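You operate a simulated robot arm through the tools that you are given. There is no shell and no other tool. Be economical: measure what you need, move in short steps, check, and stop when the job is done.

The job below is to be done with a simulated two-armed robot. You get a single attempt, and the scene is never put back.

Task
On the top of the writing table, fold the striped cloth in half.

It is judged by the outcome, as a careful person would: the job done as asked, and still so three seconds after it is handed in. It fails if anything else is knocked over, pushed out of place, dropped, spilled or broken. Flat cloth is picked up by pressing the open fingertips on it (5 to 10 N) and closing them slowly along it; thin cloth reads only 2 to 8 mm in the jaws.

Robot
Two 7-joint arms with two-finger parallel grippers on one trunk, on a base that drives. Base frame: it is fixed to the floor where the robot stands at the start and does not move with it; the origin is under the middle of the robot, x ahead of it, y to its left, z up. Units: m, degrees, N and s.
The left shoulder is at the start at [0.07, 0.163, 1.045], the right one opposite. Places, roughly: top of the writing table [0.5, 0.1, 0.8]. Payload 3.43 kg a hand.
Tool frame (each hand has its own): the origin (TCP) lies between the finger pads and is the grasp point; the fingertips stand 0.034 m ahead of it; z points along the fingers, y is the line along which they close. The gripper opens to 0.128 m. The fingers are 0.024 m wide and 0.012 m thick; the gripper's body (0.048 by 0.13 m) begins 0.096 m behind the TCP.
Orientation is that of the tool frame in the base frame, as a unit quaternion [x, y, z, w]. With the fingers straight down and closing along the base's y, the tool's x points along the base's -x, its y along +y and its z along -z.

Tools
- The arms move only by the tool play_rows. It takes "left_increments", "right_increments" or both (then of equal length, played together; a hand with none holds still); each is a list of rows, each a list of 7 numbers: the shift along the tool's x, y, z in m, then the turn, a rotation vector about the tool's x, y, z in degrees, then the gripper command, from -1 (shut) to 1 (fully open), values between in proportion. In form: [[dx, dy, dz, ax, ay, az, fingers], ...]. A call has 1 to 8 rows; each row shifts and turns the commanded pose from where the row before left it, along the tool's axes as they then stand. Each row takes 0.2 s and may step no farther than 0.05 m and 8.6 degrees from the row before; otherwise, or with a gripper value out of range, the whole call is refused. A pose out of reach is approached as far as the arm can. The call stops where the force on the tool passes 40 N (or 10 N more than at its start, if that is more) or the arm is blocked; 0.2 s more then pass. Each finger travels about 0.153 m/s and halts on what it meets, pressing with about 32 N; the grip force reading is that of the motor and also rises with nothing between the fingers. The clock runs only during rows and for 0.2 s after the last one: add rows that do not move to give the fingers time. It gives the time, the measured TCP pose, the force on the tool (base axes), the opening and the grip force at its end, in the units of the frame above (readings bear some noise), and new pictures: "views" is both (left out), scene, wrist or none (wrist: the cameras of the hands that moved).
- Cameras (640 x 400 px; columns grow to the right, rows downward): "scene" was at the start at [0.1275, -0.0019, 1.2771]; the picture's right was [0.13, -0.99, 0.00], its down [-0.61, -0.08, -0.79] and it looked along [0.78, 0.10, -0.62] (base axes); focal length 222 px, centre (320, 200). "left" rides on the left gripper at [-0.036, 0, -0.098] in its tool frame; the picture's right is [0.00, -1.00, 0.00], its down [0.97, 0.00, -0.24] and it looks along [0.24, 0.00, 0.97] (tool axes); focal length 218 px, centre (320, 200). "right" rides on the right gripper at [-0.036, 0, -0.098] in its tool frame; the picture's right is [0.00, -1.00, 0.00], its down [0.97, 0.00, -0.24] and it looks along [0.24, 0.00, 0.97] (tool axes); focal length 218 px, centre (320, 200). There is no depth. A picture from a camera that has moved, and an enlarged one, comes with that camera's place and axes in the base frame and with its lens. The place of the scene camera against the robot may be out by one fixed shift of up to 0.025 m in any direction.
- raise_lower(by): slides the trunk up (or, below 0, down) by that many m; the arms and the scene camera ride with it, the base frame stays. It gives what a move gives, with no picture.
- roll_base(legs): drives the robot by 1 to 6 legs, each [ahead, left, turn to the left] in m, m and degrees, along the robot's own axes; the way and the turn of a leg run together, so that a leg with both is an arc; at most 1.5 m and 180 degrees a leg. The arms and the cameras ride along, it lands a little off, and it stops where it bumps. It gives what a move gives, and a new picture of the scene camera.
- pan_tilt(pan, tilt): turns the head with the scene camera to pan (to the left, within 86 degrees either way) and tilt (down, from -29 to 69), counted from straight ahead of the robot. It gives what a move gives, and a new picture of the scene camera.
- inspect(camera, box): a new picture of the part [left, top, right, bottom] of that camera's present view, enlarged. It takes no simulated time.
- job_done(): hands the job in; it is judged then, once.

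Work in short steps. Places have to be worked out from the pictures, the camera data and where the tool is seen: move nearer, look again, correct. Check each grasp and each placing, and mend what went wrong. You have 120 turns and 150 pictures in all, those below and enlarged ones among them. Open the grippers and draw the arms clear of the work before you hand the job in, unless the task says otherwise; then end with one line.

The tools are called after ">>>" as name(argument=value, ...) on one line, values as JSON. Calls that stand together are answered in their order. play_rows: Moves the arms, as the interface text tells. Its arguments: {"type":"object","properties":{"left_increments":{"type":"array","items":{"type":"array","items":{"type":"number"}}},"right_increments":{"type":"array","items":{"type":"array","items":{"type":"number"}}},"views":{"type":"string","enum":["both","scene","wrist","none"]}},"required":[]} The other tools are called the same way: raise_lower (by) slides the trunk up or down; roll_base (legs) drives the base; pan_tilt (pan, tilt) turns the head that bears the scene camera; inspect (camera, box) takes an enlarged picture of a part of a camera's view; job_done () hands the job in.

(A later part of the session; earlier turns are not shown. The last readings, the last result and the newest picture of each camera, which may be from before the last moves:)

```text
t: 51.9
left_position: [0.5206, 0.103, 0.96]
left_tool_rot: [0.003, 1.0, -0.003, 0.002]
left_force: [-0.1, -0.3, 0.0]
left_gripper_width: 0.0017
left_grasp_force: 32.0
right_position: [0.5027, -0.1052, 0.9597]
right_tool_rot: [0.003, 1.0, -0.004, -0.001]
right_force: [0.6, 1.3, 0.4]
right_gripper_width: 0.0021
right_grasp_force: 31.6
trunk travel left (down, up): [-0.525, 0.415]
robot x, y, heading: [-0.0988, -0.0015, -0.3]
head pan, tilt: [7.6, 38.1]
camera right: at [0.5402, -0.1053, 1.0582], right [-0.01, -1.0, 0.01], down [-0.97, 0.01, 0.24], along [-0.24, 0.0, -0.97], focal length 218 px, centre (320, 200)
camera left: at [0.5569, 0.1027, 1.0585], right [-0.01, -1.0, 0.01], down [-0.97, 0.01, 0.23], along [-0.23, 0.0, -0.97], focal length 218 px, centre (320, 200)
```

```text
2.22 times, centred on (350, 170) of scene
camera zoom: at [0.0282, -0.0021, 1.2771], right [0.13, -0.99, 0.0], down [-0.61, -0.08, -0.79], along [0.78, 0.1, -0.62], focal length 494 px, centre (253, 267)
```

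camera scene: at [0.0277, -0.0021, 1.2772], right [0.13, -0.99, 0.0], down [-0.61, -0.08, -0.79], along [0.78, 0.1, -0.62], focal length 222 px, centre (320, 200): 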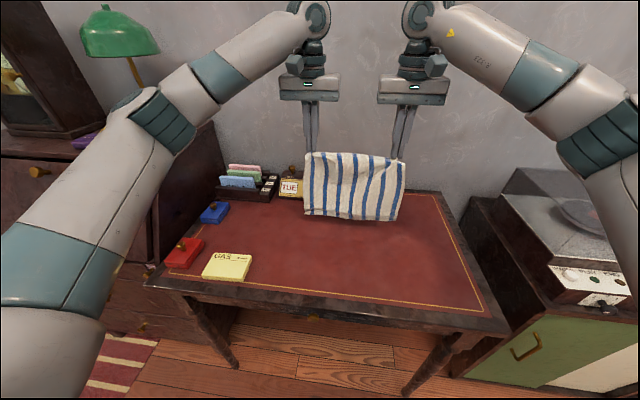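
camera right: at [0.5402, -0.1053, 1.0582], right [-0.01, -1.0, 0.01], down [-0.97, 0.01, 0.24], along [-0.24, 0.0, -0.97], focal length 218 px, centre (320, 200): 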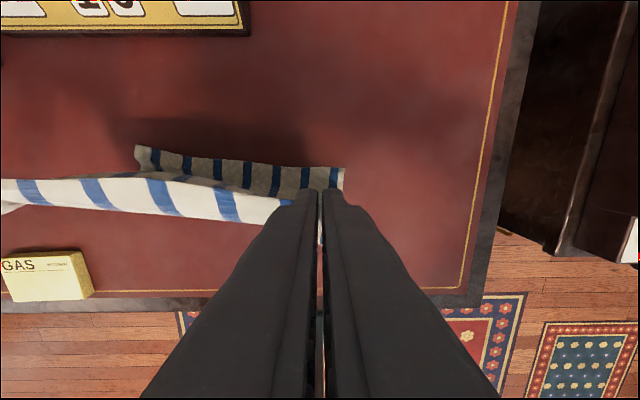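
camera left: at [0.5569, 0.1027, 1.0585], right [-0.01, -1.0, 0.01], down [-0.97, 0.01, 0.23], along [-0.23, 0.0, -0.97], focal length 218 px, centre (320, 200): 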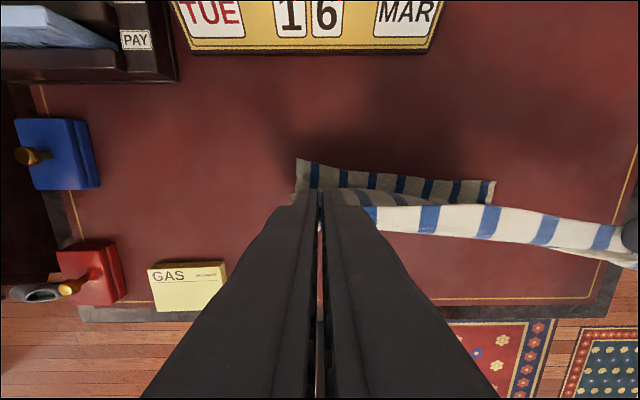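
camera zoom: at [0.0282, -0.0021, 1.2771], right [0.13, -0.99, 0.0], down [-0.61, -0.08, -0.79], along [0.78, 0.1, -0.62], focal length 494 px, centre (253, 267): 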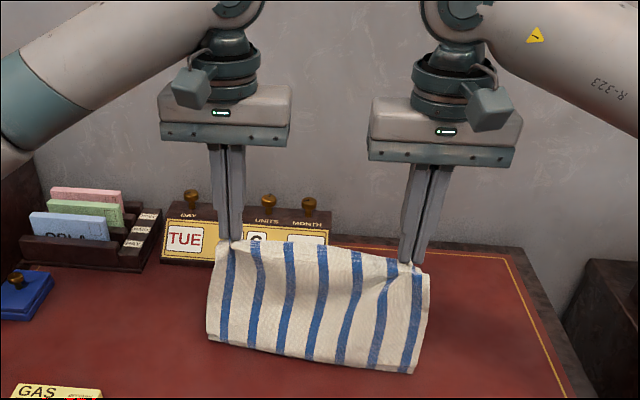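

It lays down nicely. The hem now lies at x≈0.511 (right) and 0.545 (left), skewed by about 7°, so I'll match the hands to that skew. Continuing down and back.

>>> play_rows(left_increments=[[0.0155, 0, 0.02, 0, 0, 0, -1], [0.0155, 0, 0.02, 0, 0, 0, -1], [0.0155, 0, 0.02, 0, 0, 0, -1], [0, 0, 0, 0, 0, 0, -1]], right_increments=[[0.021, 0, 0.02, 0, 0, 0, -1], [0.021, 0, 0.02, 0, 0, 0, -1], [0.021, 0, 0.02, 0, 0, 0, -1], [0, 0, 0, 0, 0, 0, -1]], views="wrist")

>>> inspect(camera="scene", box=[240, 100, 460, 280])

```text
t: 52.9
left_position: [0.4724, 0.1027, 0.901]
left_tool_rot: [0.003, 1.0, -0.004, 0.002]
left_force: [-0.5, -6.0, -0.3]
left_gripper_width: 0.0015
left_grasp_force: 31.8
right_position: [0.4415, -0.1091, 0.9018]
right_tool_rot: [0.003, 1.0, -0.002, -0.001]
right_force: [1.6, 6.1, -0.8]
right_gripper_width: 0.0019
right_grasp_force: 32.0
trunk travel left (down, up): [-0.525, 0.415]
robot x, y, heading: [-0.0981, -0.0001, -0.2]
head pan, tilt: [7.6, 38.1]
camera right: at [0.4781, -0.1084, 1.0004], right [-0.01, -1.0, 0.01], down [-0.97, 0.01, 0.24], along [-0.24, 0.0, -0.97], focal length 218 px, centre (320, 200)
camera left: at [0.5085, 0.1043, 0.9991], right [-0.01, -1.0, 0.01], down [-0.97, 0.01, 0.23], along [-0.23, 0.0, -0.97], focal length 218 px, centre (320, 200)
```

right: 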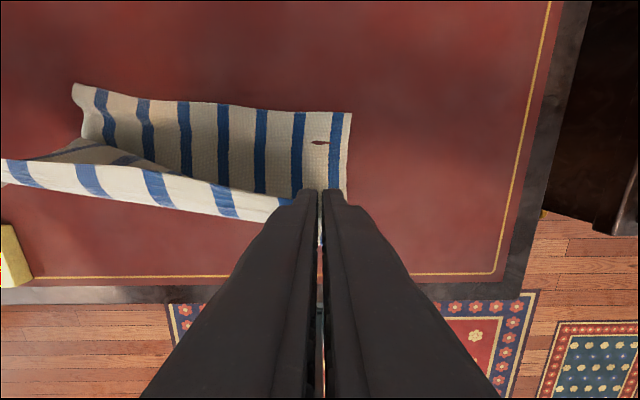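
left: 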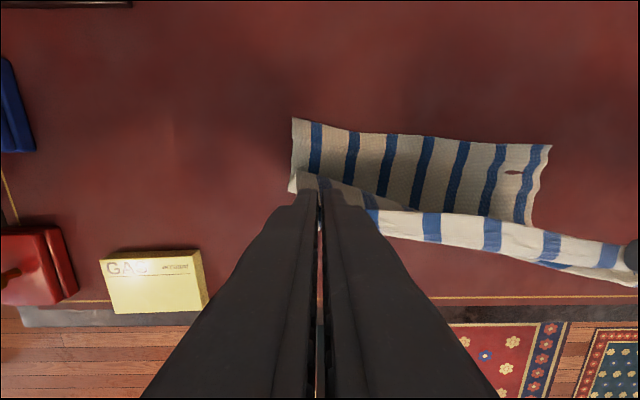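

```text
2.22 times, centred on (350, 190) of scene
camera zoom: at [0.0283, -0.0021, 1.2771], right [0.13, -0.99, 0.0], down [-0.61, -0.08, -0.79], along [0.78, 0.1, -0.62], focal length 494 px, centre (253, 222)
```

zoom: 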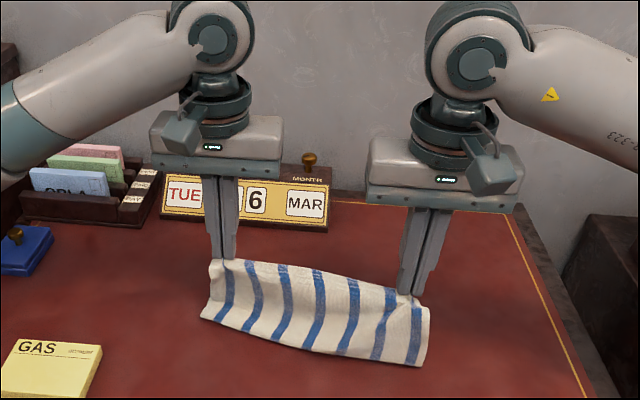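

The lower half lies flat with its hem steady at x≈0.511 (right) and 0.539 (left). I pull slightly nearer to lay the rest, then arc forward and down to bring the held edge over that hem.

>>> play_rows(left_increments=[[0.04, 0, 0.015, 0, 0, 0, -1], [-0.03, 0, -0.006, 0, 0, 0, -1], [-0.027, 0, 0.007, 0, 0, 0, -1], [-0.026, 0, 0.026, 0, 0, 0, -1], [0, 0, 0, 0, 0, 0, -1]], right_increments=[[0.04, 0, 0.015, 0, 0, 0, -1], [-0.03, 0, -0.006, 0, 0, 0, -1], [-0.027, 0, 0.007, 0, 0, 0, -1], [-0.026, 0, 0.026, 0, 0, 0, -1], [0, 0, 0, 0, 0, 0, -1]], views="wrist")

>>> inspect(camera="scene", box=[240, 100, 460, 280])

```text
t: 54.1
left_position: [0.5164, 0.1032, 0.8606]
left_tool_rot: [0.004, 1.0, -0.003, 0.003]
left_force: [-1.9, -3.5, 0.3]
left_gripper_width: 0.0015
left_grasp_force: 32.0
right_position: [0.4814, -0.1063, 0.8629]
right_tool_rot: [0.004, 1.0, -0.003, 0.0]
right_force: [0.8, 3.9, -0.5]
right_gripper_width: 0.002
right_grasp_force: 31.8
trunk travel left (down, up): [-0.525, 0.415]
robot x, y, heading: [-0.1008, -0.0016, -0.3]
head pan, tilt: [7.6, 38.1]
camera right: at [0.5183, -0.1061, 0.9608], right [-0.01, -1.0, 0.01], down [-0.97, 0.01, 0.24], along [-0.24, -0.01, -0.97], focal length 218 px, centre (320, 200)
camera left: at [0.5513, 0.104, 0.9598], right [-0.01, -1.0, 0.01], down [-0.97, 0.01, 0.23], along [-0.23, 0.0, -0.97], focal length 218 px, centre (320, 200)
```

right: 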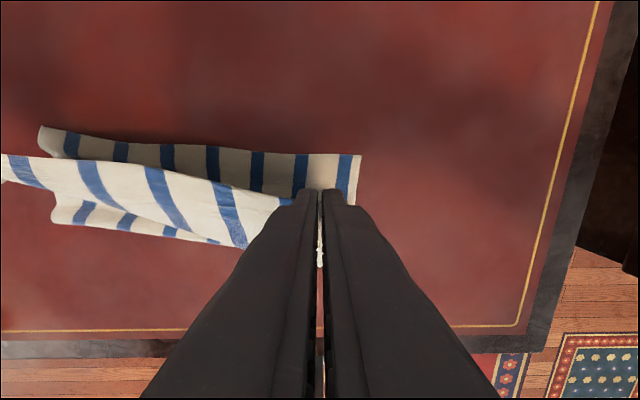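
left: 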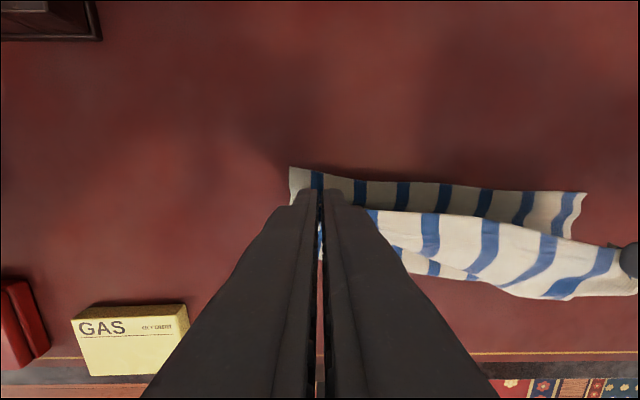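

```text
2.22 times, centred on (350, 190) of scene
camera zoom: at [0.0269, -0.0021, 1.2773], right [0.13, -0.99, 0.0], down [-0.61, -0.08, -0.79], along [0.78, 0.1, -0.62], focal length 494 px, centre (253, 222)
```

zoom: 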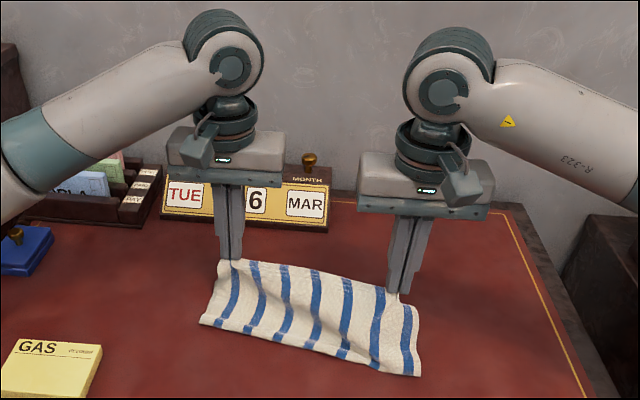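

The hem remains at x≈0.510 (right) and 0.535 (left). I finish the descent with TCPs aimed at 0.507 and 0.532.

>>> play_rows(left_increments=[[-0.009, 0, 0.022, 0, 0, 0, -1], [-0.005, 0, 0.019, 0, 0, 0, -1], [-0.002, 0, 0.014, 0, 0, 0, -1], [0, 0, 0, 0, 0, 0, -1]], right_increments=[[-0.014, 0, 0.024, 0, 0, 0, -1], [-0.008, 0, 0.02, 0, 0, 0, -1], [-0.004, 0, 0.014, 0, 0, 0, -1], [0, 0, 0, 0, 0, 0, -1]], views="wrist")

>>> inspect(camera="scene", box=[240, 100, 460, 280])

```text
t: 55.1
left_position: [0.5354, 0.1034, 0.807]
left_tool_rot: [0.005, 1.0, -0.002, 0.003]
left_force: [0.7, -2.1, 0.7]
left_gripper_width: 0.0017
left_grasp_force: 32.2
right_position: [0.509, -0.1082, 0.8048]
right_tool_rot: [0.004, 1.0, -0.004, -0.001]
right_force: [-0.1, 2.2, -0.2]
right_gripper_width: 0.0018
right_grasp_force: 31.5
trunk travel left (down, up): [-0.525, 0.415]
robot x, y, heading: [-0.0982, 0.0002, -0.1]
head pan, tilt: [7.6, 38.1]
camera right: at [0.5462, -0.1072, 0.9025], right [-0.01, -1.0, 0.01], down [-0.97, 0.01, 0.24], along [-0.24, -0.01, -0.97], focal length 218 px, centre (320, 200)
camera left: at [0.5686, 0.103, 0.9036], right [-0.01, -1.0, 0.01], down [-0.97, 0.01, 0.23], along [-0.23, 0.0, -0.97], focal length 218 px, centre (320, 200)
```

right: 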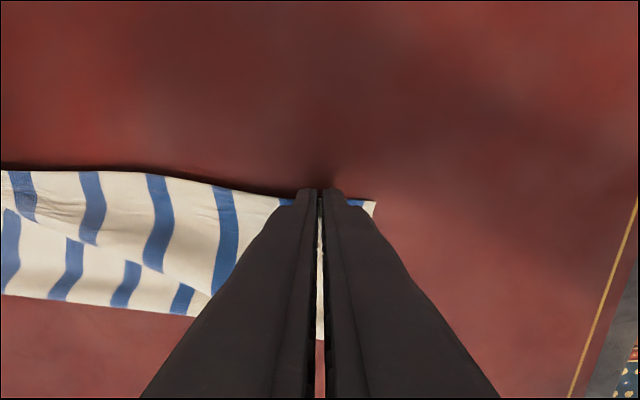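
left: 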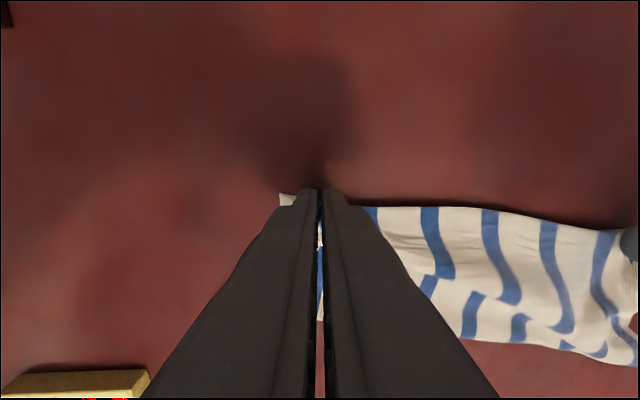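

```text
2.22 times, centred on (350, 190) of scene
camera zoom: at [0.0278, -0.0021, 1.2772], right [0.13, -0.99, 0.0], down [-0.61, -0.08, -0.79], along [0.78, 0.1, -0.62], focal length 494 px, centre (253, 222)
```

zoom: 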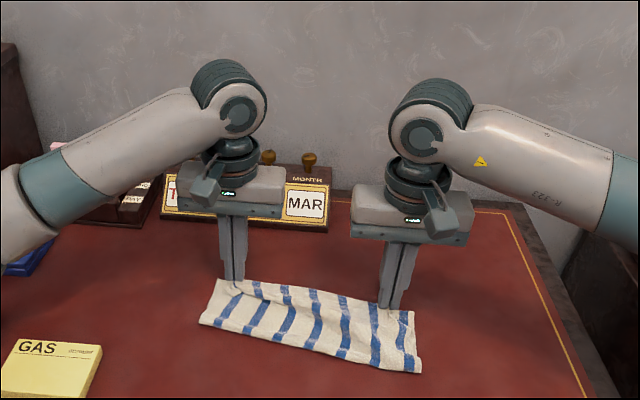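

The top edge sits right over the bottom hem. I lower the last few millimetres, open slowly to 3 cm and lift straight up.

>>> play_rows(left_increments=[[0, 0, 0.005, 0, 0, 0, -1], [0, 0, 0, 0, 0, 0, -0.85], [0, 0, 0, 0, 0, 0, -0.7], [0, 0, 0, 0, 0, 0, -0.56], [0, 0, -0.02, 0, 0, 0, -0.56], [0, 0, -0.04, 0, 0, 0, -0.56], [0, 0, -0.05, 0, 0, 0, -0.56], [0, 0, 0, 0, 0, 0, -0.56]], right_increments=[[0, 0, 0.003, 0, 0, 0, -1], [0, 0, 0, 0, 0, 0, -0.85], [0, 0, 0, 0, 0, 0, -0.7], [0, 0, 0, 0, 0, 0, -0.56], [0, 0, -0.02, 0, 0, 0, -0.56], [0, 0, -0.04, 0, 0, 0, -0.56], [0, 0, -0.05, 0, 0, 0, -0.56], [0, 0, 0, 0, 0, 0, -0.56]], views="wrist")

>>> inspect(camera="scene", box=[270, 160, 430, 260])

```text
t: 56.9
left_position: [0.5345, 0.1017, 0.9069]
left_tool_rot: [0.004, 1.0, -0.004, 0.002]
left_force: [0.5, -0.6, 0.5]
left_gripper_width: 0.0281
left_grasp_force: 0.1
right_position: [0.5102, -0.109, 0.9076]
right_tool_rot: [0.003, 1.0, -0.004, -0.002]
right_force: [-0.3, 0.2, 0.2]
right_gripper_width: 0.0286
right_grasp_force: 0.1
trunk travel left (down, up): [-0.525, 0.415]
robot x, y, heading: [-0.1018, 0.0022, 0.0]
head pan, tilt: [7.6, 38.1]
camera right: at [0.5473, -0.1075, 1.0045], right [-0.01, -1.0, 0.01], down [-0.97, 0.01, 0.24], along [-0.24, 0.0, -0.97], focal length 218 px, centre (320, 200)
camera left: at [0.5693, 0.1023, 1.0052], right [-0.01, -1.0, 0.01], down [-0.97, 0.01, 0.24], along [-0.24, 0.0, -0.97], focal length 218 px, centre (320, 200)
```

right: 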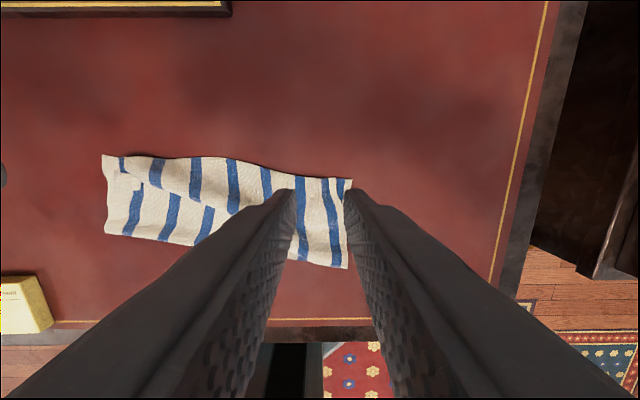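
left: 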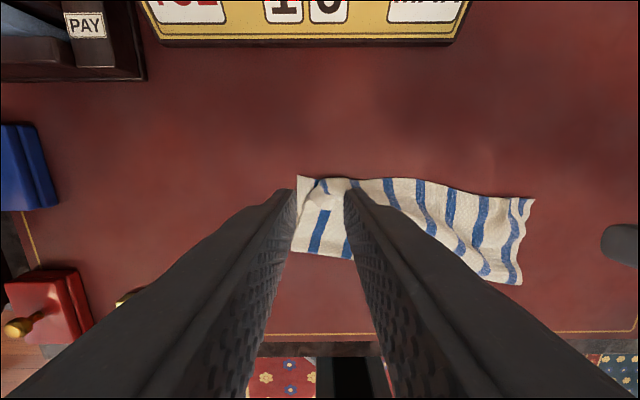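

```text
4.00 times, centred on (350, 210) of scene
camera zoom: at [0.0295, -0.0021, 1.2768], right [0.13, -0.99, 0.0], down [-0.61, -0.08, -0.79], along [0.78, 0.1, -0.62], focal length 890 px, centre (200, 160)
```

zoom: 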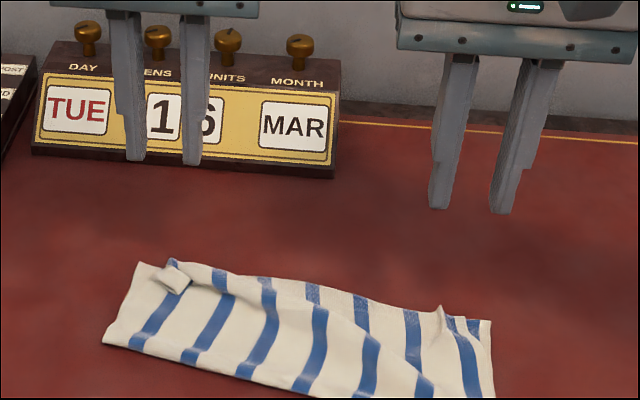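

It's a real fold now, though with a slanted wrinkle on top and small tabs at the grip points. I move the left hand aside and the right one up over the middle for a clear overhead view.

>>> play_rows(left_increments=[[0, 0.04, -0.02, 0, 0, 0, 0], [0, 0.045, -0.01, 0, 0, 0, 0], [0, 0.045, 0, 0, 0, 0, 0], [0, 0.045, 0, 0, 0, 0, 0], [0, 0.03, 0, 0, 0, 0, 0], [0, 0, 0, 0, 0, 0, 0]], right_increments=[[0, 0, -0.04, 0, 0, 0, 1], [0, 0, -0.04, 0, 0, 0, 1], [0, 0.03, -0.03, 0, 0, 0, 1], [0, 0.04, 0, 0, 0, 0, 1], [0, 0.04, 0, 0, 0, 0, 1], [0, 0, 0, 0, 0, 0, 1]], views="scene")

>>> inspect(camera="right", box=[180, 130, 460, 305])

>>> inspect(camera="scene", box=[270, 170, 430, 270])

```text
t: 58.3
left_position: [0.5312, 0.3077, 0.9399]
left_tool_rot: [0.004, 1.0, -0.002, 0.002]
left_force: [0.5, 0.0, -0.1]
left_gripper_width: 0.064
left_grasp_force: 0.0
right_position: [0.5128, -0.0019, 1.019]
right_tool_rot: [0.004, 1.0, -0.002, 0.0]
right_force: [-0.8, -0.5, -0.4]
right_gripper_width: 0.1278
right_grasp_force: 0.0
trunk travel left (down, up): [-0.525, 0.415]
robot x, y, heading: [-0.1014, -0.0018, 0.1]
head pan, tilt: [7.6, 38.1]
camera scene: at [0.0285, -0.0036, 1.2771], right [0.13, -0.99, 0.0], down [-0.61, -0.08, -0.79], along [0.78, 0.1, -0.62], focal length 222 px, centre (320, 200)
```

scene: 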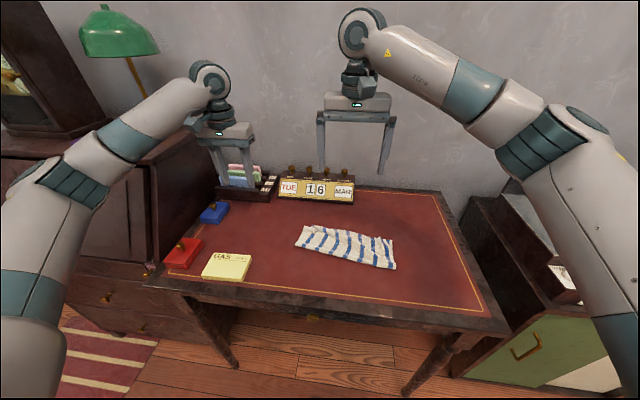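

```text
2.29 times, centred on (320, 218) of right
camera zoom: at [0.5498, -0.0022, 1.1168], right [-0.01, -1.0, 0.01], down [-0.97, 0.01, 0.24], along [-0.24, 0.0, -0.97], focal length 499 px, centre (320, 160)
```

zoom: 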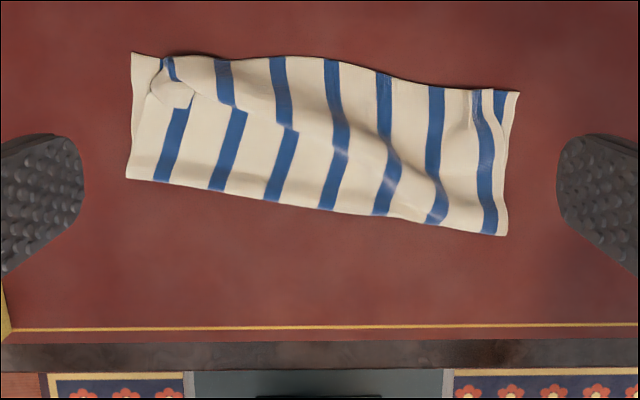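

```text
4.00 times, centred on (350, 220) of scene
camera zoom: at [0.0285, -0.0036, 1.2771], right [0.13, -0.99, 0.0], down [-0.61, -0.08, -0.79], along [0.78, 0.1, -0.62], focal length 890 px, centre (200, 120)
```

zoom: 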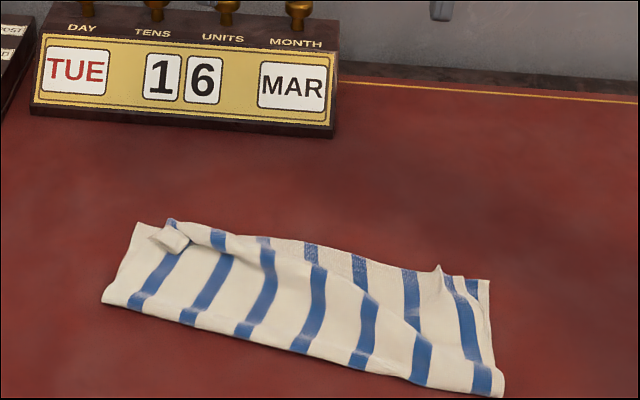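

The fold is good overall; the remaining faults are the left top corner turned back as a little tab and a slack wrinkle. I zoom in on the tab to decide how to fix it.

>>> inspect(camera="right", box=[230, 145, 290, 215])

>>> inspect(camera="scene", box=[290, 215, 350, 260])

>>> inspect(camera="right", box=[350, 160, 420, 245])

```text
5.71 times, centred on (260, 180) of right
camera zoom: at [0.5498, -0.0022, 1.1168], right [-0.01, -1.0, 0.01], down [-0.97, 0.01, 0.24], along [-0.24, 0.0, -0.97], focal length 1247 px, centre (663, 314)
```

zoom: 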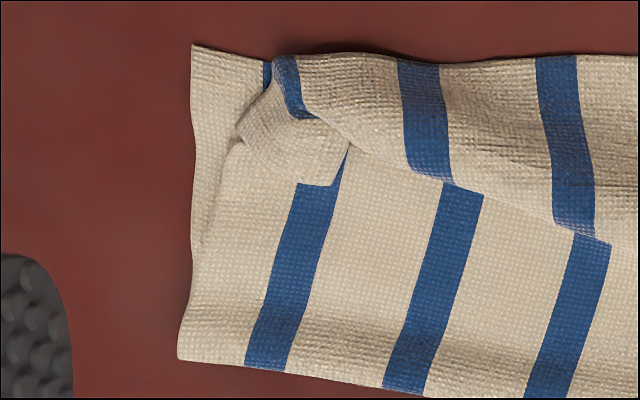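

```text
8.89 times, centred on (320, 238) of scene
camera zoom: at [0.0285, -0.0036, 1.2771], right [0.13, -0.99, 0.0], down [-0.61, -0.08, -0.79], along [0.78, 0.1, -0.62], focal length 1978 px, centre (320, -133)
```

zoom: 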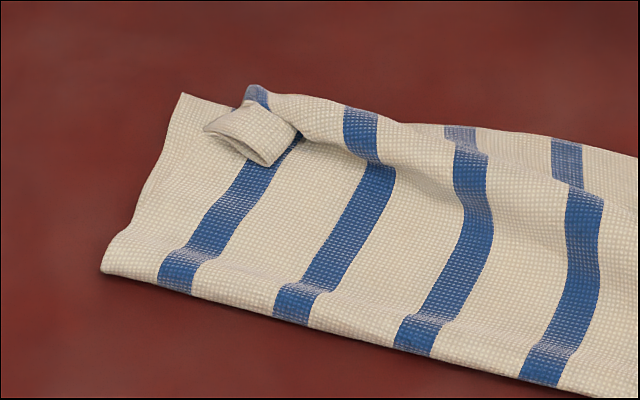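

```text
4.71 times, centred on (385, 202) of right
camera zoom: at [0.5498, -0.0022, 1.1168], right [-0.01, -1.0, 0.01], down [-0.97, 0.01, 0.24], along [-0.24, 0.0, -0.97], focal length 1027 px, centre (14, 188)
```

zoom: 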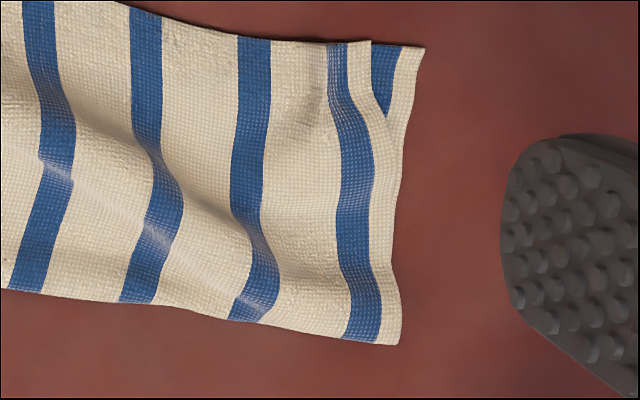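

The left tab is a loosely raised curl with its free edge facing me. A shut fingertip passing just above the lower layers should flip it back without dragging the stack. I move the right hand away and bring the left in front of the tab at (0.475, 0.102).

>>> play_rows(left_increments=[[0.0112, -0.041, 0, 0, 0, 0, -1], [0.0112, -0.041, 0, 0, 0, 0, -1], [0.0112, -0.041, 0, 0, 0, 0, -1], [0.0112, -0.041, 0, 0, 0, 0, -1], [0.0112, -0.042, 0, 0, 0, 0, -1], [0, 0, 0.045, 0, 0, 0, -1], [0, 0, 0.045, 0, 0, 0, -1], [0, 0, 0.03, 0, 0, 0, -1]], right_increments=[[0, -0.048, 0, 0, 0, 0, 0], [0, -0.048, 0, 0, 0, 0, 0], [0, -0.048, 0, 0, 0, 0, 0], [0, -0.048, 0, 0, 0, 0, 0], [0, 0, 0, 0, 0, 0, 0], [0, 0, 0, 0, 0, 0, 0], [0, 0, 0, 0, 0, 0, 0], [0, 0, 0, 0, 0, 0, 0]], views="none")

>>> inspect(camera="left", box=[200, 80, 440, 230])

>>> inspect(camera="scene", box=[270, 170, 430, 270])

```text
t: 60.1
left_position: [0.4745, 0.1027, 0.8203]
left_tool_rot: [0.003, 1.0, -0.002, 0.003]
left_force: [0.1, -0.6, 0.0]
left_gripper_width: 0.0
left_grasp_force: 32.1
right_position: [0.5082, -0.1919, 1.0179]
right_tool_rot: [0.003, 1.0, -0.003, 0.0]
right_force: [-0.9, 1.1, -0.4]
right_gripper_width: 0.0639
right_grasp_force: 0.0
trunk travel left (down, up): [-0.525, 0.415]
robot x, y, heading: [-0.0984, 0.0028, -0.3]
head pan, tilt: [7.6, 38.1]
```

```text
2.67 times, centred on (320, 155) of left
camera zoom: at [0.5099, 0.103, 0.9175], right [-0.01, -1.0, 0.01], down [-0.97, 0.01, 0.23], along [-0.23, 0.0, -0.97], focal length 582 px, centre (320, 320)
```

zoom: 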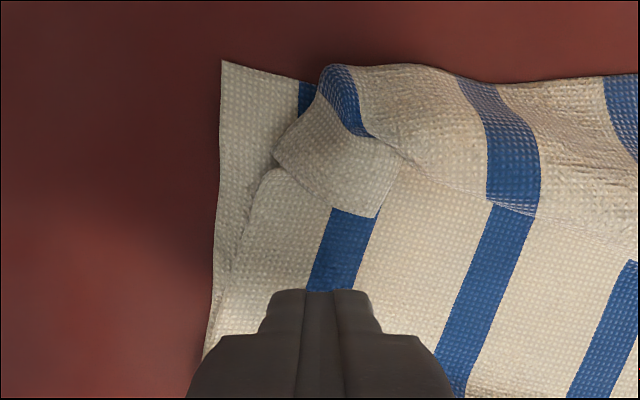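

```text
4.00 times, centred on (350, 220) of scene
camera zoom: at [0.0286, -0.002, 1.2771], right [0.13, -0.99, 0.0], down [-0.61, -0.08, -0.79], along [0.78, 0.1, -0.62], focal length 890 px, centre (200, 120)
```

zoom: 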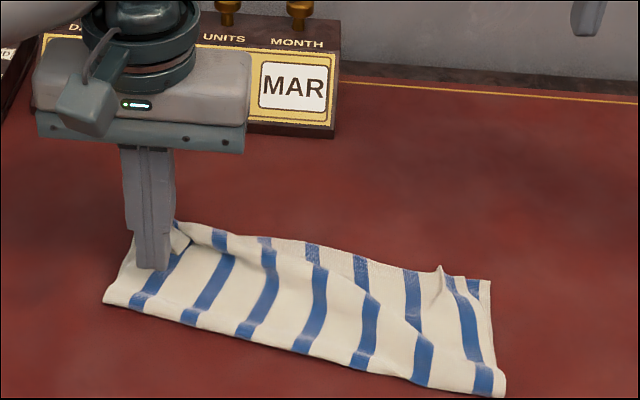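

The tab is right ahead of the tip. I lower to about 3 mm above the layers and push forward and slightly left, toward the corner.

>>> play_rows(left_increments=[[0, 0, 0.01, 0, 0, 0, -1], [0, 0, 0.009, 0, 0, 0, -1], [-0.01, 0.002, 0, 0, 0, 0, -1], [-0.01, 0.003, 0, 0, 0, 0, -1], [-0.01, 0.003, 0, 0, 0, 0, -1], [-0.01, 0.003, 0, 0, 0, 0, -1], [0, 0, 0, 0, 0, 0, -1]], views="none")

>>> inspect(camera="left", box=[200, 80, 440, 230])

>>> inspect(camera="scene", box=[270, 170, 430, 270])

```text
t: 61.7
left_position: [0.5158, 0.113, 0.8019]
left_tool_rot: [0.003, 1.0, -0.003, 0.003]
left_force: [0.6, 0.3, 0.1]
left_gripper_width: 0.0002
left_grasp_force: 31.8
right_position: [0.5084, -0.1924, 1.0184]
right_tool_rot: [0.003, 1.0, -0.004, -0.001]
right_force: [0.0, 0.3, 0.5]
right_gripper_width: 0.0639
right_grasp_force: 0.1
trunk travel left (down, up): [-0.525, 0.415]
robot x, y, heading: [-0.0983, -0.0024, -0.3]
head pan, tilt: [7.6, 38.1]
```

```text
2.67 times, centred on (320, 155) of left
camera zoom: at [0.5516, 0.1136, 0.8991], right [-0.01, -1.0, 0.01], down [-0.97, 0.01, 0.23], along [-0.23, 0.0, -0.97], focal length 582 px, centre (320, 320)
```

zoom: 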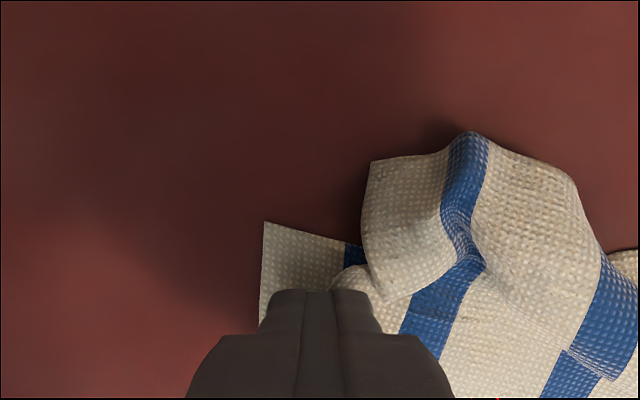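

```text
4.00 times, centred on (350, 220) of scene
camera zoom: at [0.0281, -0.0021, 1.2771], right [0.13, -0.99, 0.0], down [-0.61, -0.08, -0.79], along [0.78, 0.1, -0.62], focal length 890 px, centre (200, 120)
```

zoom: 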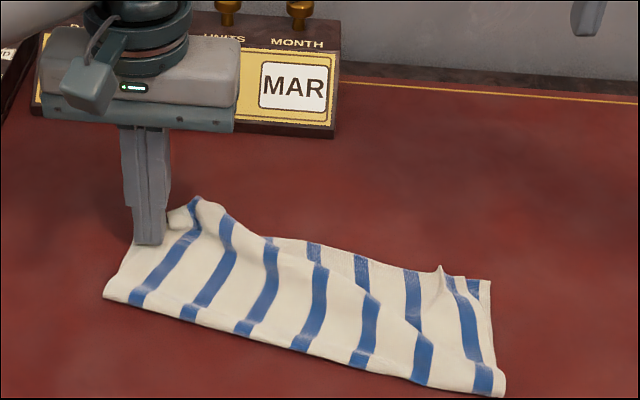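

The tab flipped: the corner now points to the far side. I lift the finger straight up and look at how it settles.

>>> play_rows(left_increments=[[0.004, 0, -0.012, 0, 0, 0, -1], [0, 0, -0.03, 0, 0, 0, -1], [0, 0, -0.04, 0, 0, 0, -1], [0, 0, 0, 0, 0, 0, -1], [0, 0, 0, 0, 0, 0, -1]], views="none")

>>> inspect(camera="left", box=[200, 80, 440, 230])

>>> inspect(camera="scene", box=[270, 170, 430, 270])

```text
t: 62.9
left_position: [0.5104, 0.1129, 0.884]
left_tool_rot: [0.003, 1.0, -0.002, 0.002]
left_force: [-0.2, -0.1, 0.4]
left_gripper_width: 0.0002
left_grasp_force: 32.0
right_position: [0.5092, -0.1926, 1.0178]
right_tool_rot: [0.003, 1.0, -0.005, -0.001]
right_force: [0.1, -0.2, 0.2]
right_gripper_width: 0.064
right_grasp_force: 0.0
trunk travel left (down, up): [-0.525, 0.415]
robot x, y, heading: [-0.1016, -0.0005, -0.3]
head pan, tilt: [7.6, 38.1]
```

```text
2.67 times, centred on (320, 155) of left
camera zoom: at [0.5461, 0.1132, 0.9817], right [-0.01, -1.0, 0.01], down [-0.97, 0.01, 0.23], along [-0.23, 0.0, -0.97], focal length 582 px, centre (320, 320)
```

zoom: 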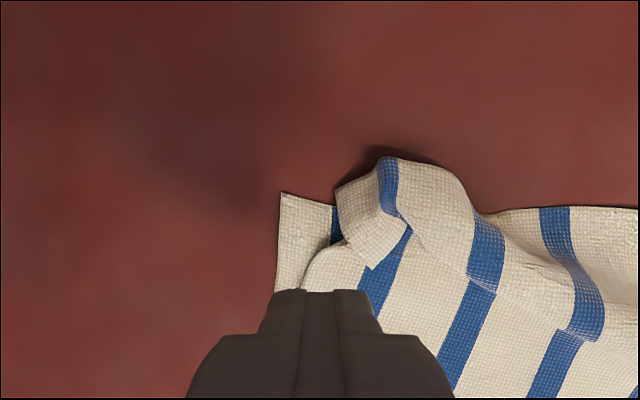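

```text
4.00 times, centred on (350, 220) of scene
camera zoom: at [0.0279, -0.0023, 1.2771], right [0.13, -0.99, 0.0], down [-0.61, -0.08, -0.79], along [0.78, 0.1, -0.62], focal length 890 px, centre (200, 120)
```

zoom: 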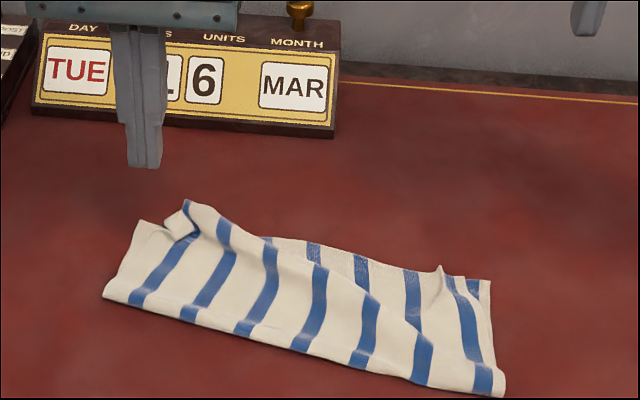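

The curl sprang back when the finger left. I'll repeat the push, but then roll the fingertip up and over the bulge and press the corner down on the far side. First I get back in position behind the tab.

>>> play_rows(left_increments=[[0.022, -0.006, 0, 0, 0, 0, -1], [0, 0, 0.045, 0, 0, 0, -1], [0, 0, 0.037, 0, 0, 0, -1], [-0.01, 0.002, 0, 0, 0, 0, -1], [-0.01, 0.002, 0, 0, 0, 0, -1], [-0.008, 0.002, 0, 0, 0, 0, -1], [0, 0, 0, 0, 0, 0, -1]], views="none")

>>> inspect(camera="left", box=[200, 80, 440, 230])

```text
t: 64.5
left_position: [0.5186, 0.1116, 0.8011]
left_tool_rot: [0.004, 1.0, -0.002, 0.003]
left_force: [0.2, 0.2, -0.3]
left_gripper_width: 0.0
left_grasp_force: 31.7
right_position: [0.5086, -0.1928, 1.0172]
right_tool_rot: [0.004, 1.0, -0.004, 0.0]
right_force: [0.2, 0.2, 1.4]
right_gripper_width: 0.064
right_grasp_force: 0.1
trunk travel left (down, up): [-0.525, 0.415]
robot x, y, heading: [-0.0973, 0.0013, -0.2]
head pan, tilt: [7.6, 38.1]
```

```text
2.67 times, centred on (320, 155) of left
camera zoom: at [0.5546, 0.1122, 0.8987], right [-0.01, -1.0, 0.01], down [-0.97, 0.01, 0.23], along [-0.23, 0.0, -0.97], focal length 582 px, centre (320, 320)
```

zoom: 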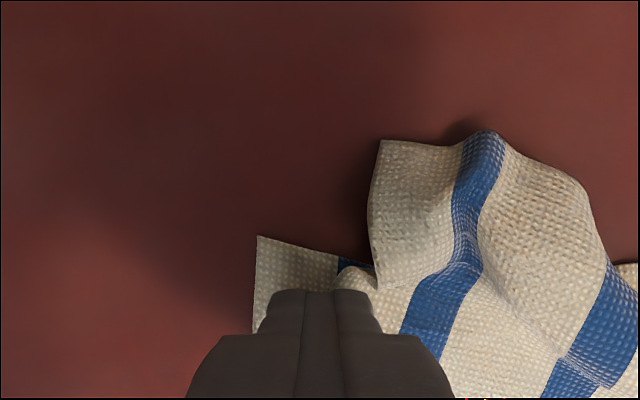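

The corner is now unrolled forward, at about (0.563, 0.10). I roll the finger up and over it and press it down at about (0.547, 0.093).

>>> play_rows(left_increments=[[-0.006, 0, -0.008, 0, 0, 0, -1], [-0.01, -0.008, -0.012, 0, 0, 0, -1], [-0.012, -0.01, 0, 0, 0, 0, -1], [0, 0, 0.01, 0, 0, 0, -1], [0, 0, 0.009, 0, 0, 0, -1], [0, 0, 0, 0, 0, 0, -1]], views="none")

>>> inspect(camera="left", box=[200, 80, 440, 230])

>>> inspect(camera="scene", box=[270, 170, 430, 270])

```text
t: 65.9
left_position: [0.5483, 0.0935, 0.802]
left_tool_rot: [0.003, 1.0, -0.003, 0.002]
left_force: [0.1, 0.2, 0.2]
left_gripper_width: 0.0
left_grasp_force: 32.3
right_position: [0.5083, -0.1914, 1.0185]
right_tool_rot: [0.004, 1.0, -0.004, -0.001]
right_force: [-0.1, 0.0, 0.5]
right_gripper_width: 0.0638
right_grasp_force: 0.0
trunk travel left (down, up): [-0.525, 0.415]
robot x, y, heading: [-0.0965, 0.0017, -0.4]
head pan, tilt: [7.6, 38.1]
```

```text
2.67 times, centred on (320, 155) of left
camera zoom: at [0.5841, 0.0945, 0.8998], right [-0.01, -1.0, 0.01], down [-0.97, 0.01, 0.23], along [-0.23, 0.0, -0.97], focal length 582 px, centre (320, 320)
```

zoom: 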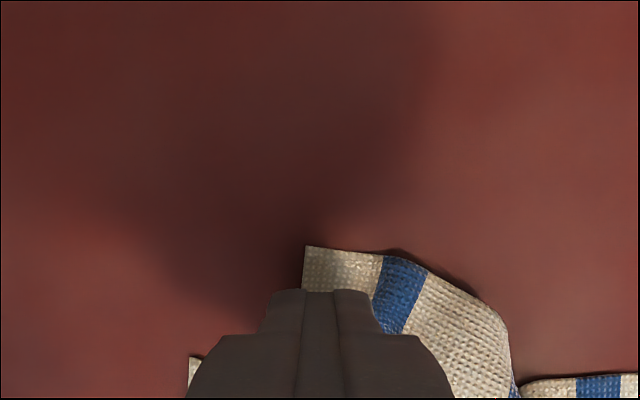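

```text
4.00 times, centred on (350, 220) of scene
camera zoom: at [0.0281, -0.002, 1.2771], right [0.13, -0.99, 0.0], down [-0.61, -0.08, -0.79], along [0.78, 0.1, -0.62], focal length 890 px, centre (200, 120)
```

zoom: 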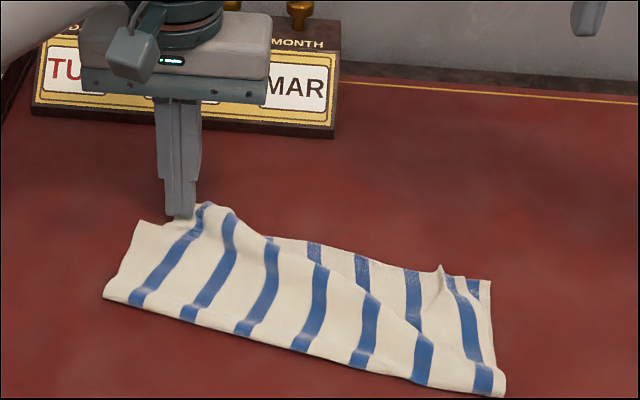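

The corner lies flat ahead of the tip now, at about (0.569, 0.098). I press lightly and drag it left and slightly back, toward the lower corner at (0.538, 0.132).

>>> play_rows(left_increments=[[0, 0, 0.004, 0, 0, 0, -1], [0, 0, 0.0015, 0, 0, 0, -1], [0, 0, 0, 0, 0, 0, -1]], views="none")

```text
t: 66.7
left_position: [0.5477, 0.0954, 0.7979]
left_tool_rot: [0.003, 1.0, -0.002, 0.002]
left_force: [0.0, 0.0, -0.5]
left_gripper_width: 0.0
left_grasp_force: 32.0
right_position: [0.5087, -0.1921, 1.018]
right_tool_rot: [0.003, 1.0, -0.004, -0.001]
right_force: [0.3, -0.2, 0.4]
right_gripper_width: 0.0638
right_grasp_force: 0.1
trunk travel left (down, up): [-0.525, 0.415]
robot x, y, heading: [-0.0965, -0.0023, -0.1]
head pan, tilt: [7.6, 38.1]
```

No contact yet; 1.8 mm more.

>>> play_rows(left_increments=[[0, 0, 0.001, 0, 0, 0, -1], [0, 0, 0.0008, 0, 0, 0, -1], [0, 0, 0, 0, 0, 0, -1]], views="none")

```text
t: 67.5
left_position: [0.5483, 0.0941, 0.7963]
left_tool_rot: [0.003, 1.0, -0.003, 0.003]
left_force: [0.8, 2.5, 8.0]
left_gripper_width: 0.0
left_grasp_force: 31.5
right_position: [0.5077, -0.1919, 1.0189]
right_tool_rot: [0.003, 1.0, -0.004, 0.0]
right_force: [-0.5, -0.5, 0.0]
right_gripper_width: 0.064
right_grasp_force: 0.0
trunk travel left (down, up): [-0.525, 0.415]
robot x, y, heading: [-0.0991, 0.0049, -0.1]
head pan, tilt: [7.6, 38.1]
```

Contact at 8 N; I ease a hair and drag left 2.5 cm and back 1 cm, then look.

>>> play_rows(left_increments=[[0, 0.005, -0.0003, 0, 0, 0, -1], [0.002, 0.005, 0, 0, 0, 0, -1], [0.003, 0.005, 0, 0, 0, 0, -1], [0.003, 0.005, 0, 0, 0, 0, -1], [0.002, 0.005, 0, 0, 0, 0, -1], [0, 0, -0.03, 0, 0, 0, -1], [0, 0, -0.045, 0, 0, 0, -1], [0.04, 0, -0.02, 0, 0, 0, -1]], views="none")

>>> inspect(camera="left", box=[160, 50, 480, 250])

>>> inspect(camera="scene", box=[270, 170, 430, 270])

```text
t: 69.3
left_position: [0.4958, 0.1181, 0.8897]
left_tool_rot: [0.003, 1.0, -0.003, 0.002]
left_force: [-0.6, -0.3, 0.3]
left_gripper_width: 0.0003
left_grasp_force: 32.0
right_position: [0.5085, -0.1908, 1.0186]
right_tool_rot: [0.003, 1.0, -0.004, 0.0]
right_force: [-1.2, 0.0, 0.1]
right_gripper_width: 0.064
right_grasp_force: 0.0
trunk travel left (down, up): [-0.525, 0.415]
robot x, y, heading: [-0.1008, 0.0005, -0.4]
head pan, tilt: [7.6, 38.1]
```

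```text
2.00 times, centred on (320, 150) of left
camera zoom: at [0.5315, 0.119, 0.9871], right [-0.01, -1.0, 0.01], down [-0.97, 0.01, 0.23], along [-0.23, 0.0, -0.97], focal length 436 px, centre (320, 300)
```

zoom: 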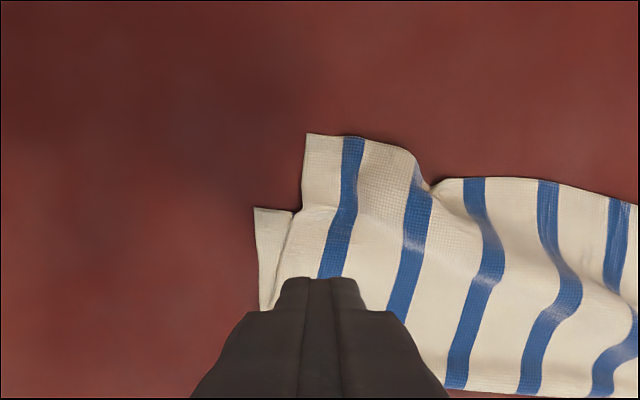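

```text
4.00 times, centred on (350, 220) of scene
camera zoom: at [0.0271, -0.0016, 1.2772], right [0.13, -0.99, 0.0], down [-0.61, -0.08, -0.79], along [0.78, 0.1, -0.62], focal length 890 px, centre (200, 120)
```

zoom: 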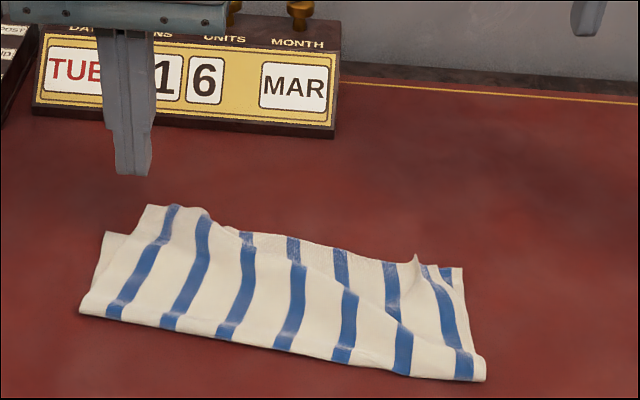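

The corner is unrolled and flat, at about (0.561, 0.126), overshooting the lower corner at (0.526, 0.152). That overshooting part lies on bare leather, so I press there and drag only the top layer back and left.

>>> play_rows(left_increments=[[-0.027, -0.004, 0, 0, 0, 0, -1], [-0.026, -0.004, 0.02, 0, 0, 0, -1], [0, 0, 0.045, 0, 0, 0, -1], [0, 0, 0.026, 0, 0, 0, -1], [0, 0, 0.0015, 0, 0, 0, -1], [0, 0, 0, 0, 0, 0, -1]], views="none")

>>> inspect(camera="left", box=[200, 100, 440, 250])

```text
t: 70.7
left_position: [0.5496, 0.113, 0.798]
left_tool_rot: [0.003, 1.0, -0.003, 0.002]
left_force: [-0.1, -0.1, 0.2]
left_gripper_width: 0.0
left_grasp_force: 31.7
right_position: [0.5075, -0.1923, 1.0175]
right_tool_rot: [0.003, 1.0, -0.004, -0.001]
right_force: [-0.7, -0.7, -0.2]
right_gripper_width: 0.0639
right_grasp_force: 0.1
trunk travel left (down, up): [-0.525, 0.415]
robot x, y, heading: [-0.1016, -0.0038, -0.2]
head pan, tilt: [7.6, 38.1]
```

```text
2.67 times, centred on (320, 175) of left
camera zoom: at [0.5848, 0.113, 0.8967], right [-0.01, -1.0, 0.01], down [-0.97, 0.01, 0.23], along [-0.23, 0.0, -0.97], focal length 582 px, centre (320, 267)
```

zoom: 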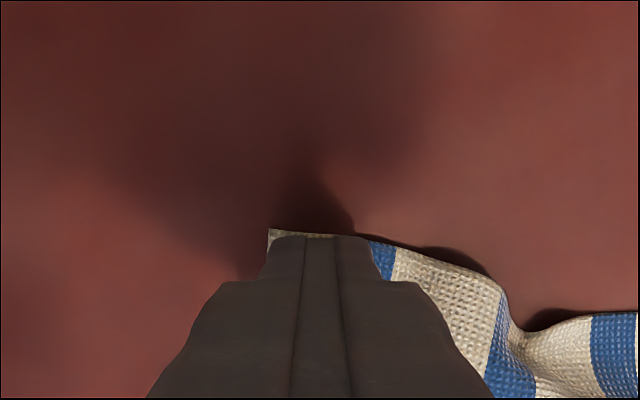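

The tip covers the corner. I press down another ~1.7 mm to load it.

>>> play_rows(left_increments=[[0, 0, 0.001, 0, 0, 0, -1], [0, 0, 0.0008, 0, 0, 0, -1], [0, 0, 0, 0, 0, 0, -1]], views="none")

```text
t: 71.5
left_position: [0.5485, 0.1114, 0.797]
left_tool_rot: [0.004, 1.0, -0.002, 0.002]
left_force: [0.6, 0.0, -0.4]
left_gripper_width: 0.0
left_grasp_force: 31.9
right_position: [0.5074, -0.192, 1.0183]
right_tool_rot: [0.004, 1.0, -0.003, -0.001]
right_force: [-0.1, 0.6, 0.0]
right_gripper_width: 0.0639
right_grasp_force: 0.0
trunk travel left (down, up): [-0.525, 0.415]
robot x, y, heading: [-0.0983, -0.0025, 0.0]
head pan, tilt: [7.6, 38.1]
```

Still unloaded; 0.8 mm more, then I drag back and left.

>>> play_rows(left_increments=[[0, 0, 0.0008, 0, 0, 0, -1], [0, 0, 0, 0, 0, 0, -1]], views="none")

```text
t: 72.1
left_position: [0.5487, 0.1115, 0.7959]
left_tool_rot: [0.004, 1.0, -0.002, 0.004]
left_force: [1.8, 0.6, 5.5]
left_gripper_width: 0.0
left_grasp_force: 32.4
right_position: [0.5092, -0.1923, 1.0178]
right_tool_rot: [0.004, 1.0, -0.004, -0.001]
right_force: [0.4, -0.9, 0.3]
right_gripper_width: 0.0642
right_grasp_force: 0.0
trunk travel left (down, up): [-0.525, 0.415]
robot x, y, heading: [-0.1027, -0.0018, -0.3]
head pan, tilt: [7.6, 38.1]
```

Pressing 5.5 N on leather-backed cloth. I drag left 2.8 cm and back 2.5 cm, then lift and look.

>>> play_rows(left_increments=[[0.001, 0.006, 0, 0, 0, 0, -1], [0.005, 0.006, 0, 0, 0, 0, -1], [0.006, 0.006, 0, 0, 0, 0, -1], [0.006, 0.005, 0, 0, 0, 0, -1], [0.006, 0.005, 0, 0, 0, 0, -1], [0, 0, -0.03, 0, 0, 0, -1], [0.02, 0, -0.04, 0, 0, 0, -1], [0.03, 0, -0.03, 0, 0, 0, -1]], views="none")

>>> inspect(camera="left", box=[160, 50, 480, 250])

>>> inspect(camera="scene", box=[270, 170, 430, 270])

```text
t: 73.9
left_position: [0.4736, 0.143, 0.8948]
left_tool_rot: [0.004, 1.0, -0.002, 0.003]
left_force: [0.2, 0.7, 0.0]
left_gripper_width: 0.0
left_grasp_force: 31.7
right_position: [0.5087, -0.1923, 1.0176]
right_tool_rot: [0.004, 1.0, -0.003, 0.0]
right_force: [0.4, 0.2, 1.0]
right_gripper_width: 0.0638
right_grasp_force: 0.1
trunk travel left (down, up): [-0.525, 0.415]
robot x, y, heading: [-0.1009, 0.0018, -0.0]
head pan, tilt: [7.6, 38.1]
```

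```text
2.00 times, centred on (320, 150) of left
camera zoom: at [0.5089, 0.1445, 0.9927], right [-0.01, -1.0, 0.0], down [-0.97, 0.01, 0.23], along [-0.23, 0.0, -0.97], focal length 436 px, centre (320, 300)
```

zoom: 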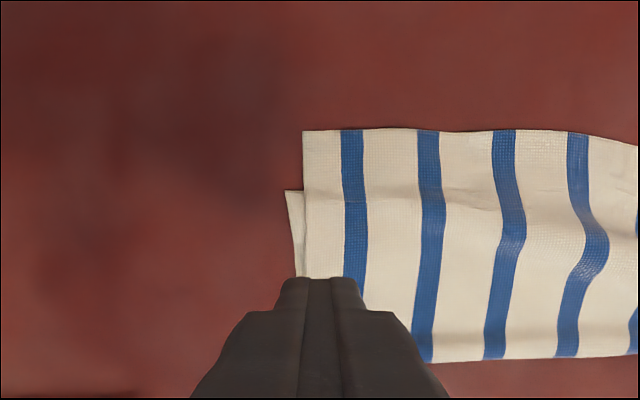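

```text
4.00 times, centred on (350, 220) of scene
camera zoom: at [0.0272, -0.0022, 1.2771], right [0.13, -0.99, 0.0], down [-0.61, -0.08, -0.79], along [0.78, 0.1, -0.62], focal length 890 px, centre (200, 120)
```

zoom: 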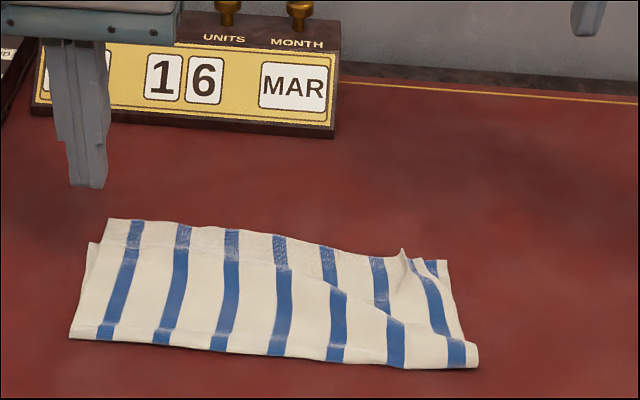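

Much better: nearly flat and square. I get a clear overhead view again to check the right end and remaining offsets.

>>> play_rows(left_increments=[[0, 0.045, -0.02, 0, 0, 0, -0.5], [0, 0.045, -0.02, 0, 0, 0, -0.5], [0, 0.045, 0, 0, 0, 0, -0.5], [0, 0.045, 0, 0, 0, 0, -0.5], [0, 0, 0, 0, 0, 0, -0.5], [0, 0, 0, 0, 0, 0, -0.5]], right_increments=[[0, 0, 0, 0, 0, 0, 1], [0, 0, 0, 0, 0, 0, 1], [0, 0.045, 0, 0, 0, 0, 1], [0, 0.045, 0, 0, 0, 0, 1], [0, 0.045, 0, 0, 0, 0, 1], [0, 0.045, 0, 0, 0, 0, 1]], views="none")

>>> inspect(camera="right", box=[180, 130, 460, 305])

```text
t: 75.3
left_position: [0.4754, 0.3195, 0.9329]
left_tool_rot: [0.002, 1.0, -0.004, 0.002]
left_force: [-0.3, 0.7, -0.5]
left_gripper_width: 0.032
left_grasp_force: 0.0
right_position: [0.5083, -0.0064, 1.0166]
right_tool_rot: [0.005, 1.0, -0.004, 0.0]
right_force: [-0.3, 0.5, 0.6]
right_gripper_width: 0.128
right_grasp_force: 0.1
trunk travel left (down, up): [-0.525, 0.415]
robot x, y, heading: [-0.0984, 0.0029, -0.4]
head pan, tilt: [7.6, 38.1]
```

```text
2.29 times, centred on (320, 218) of right
camera zoom: at [0.5457, -0.0045, 1.1154], right [-0.01, -1.0, 0.01], down [-0.97, 0.01, 0.24], along [-0.24, -0.01, -0.97], focal length 499 px, centre (320, 160)
```

zoom: 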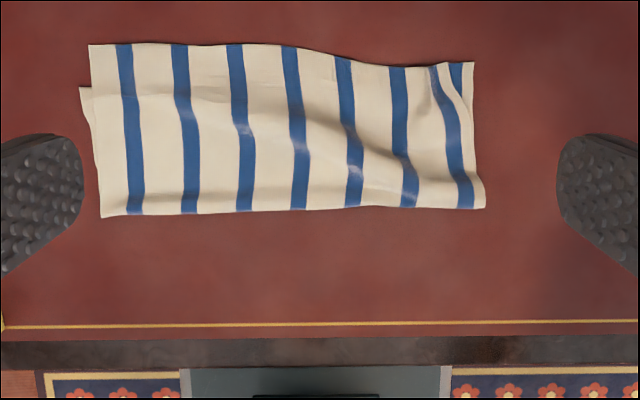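

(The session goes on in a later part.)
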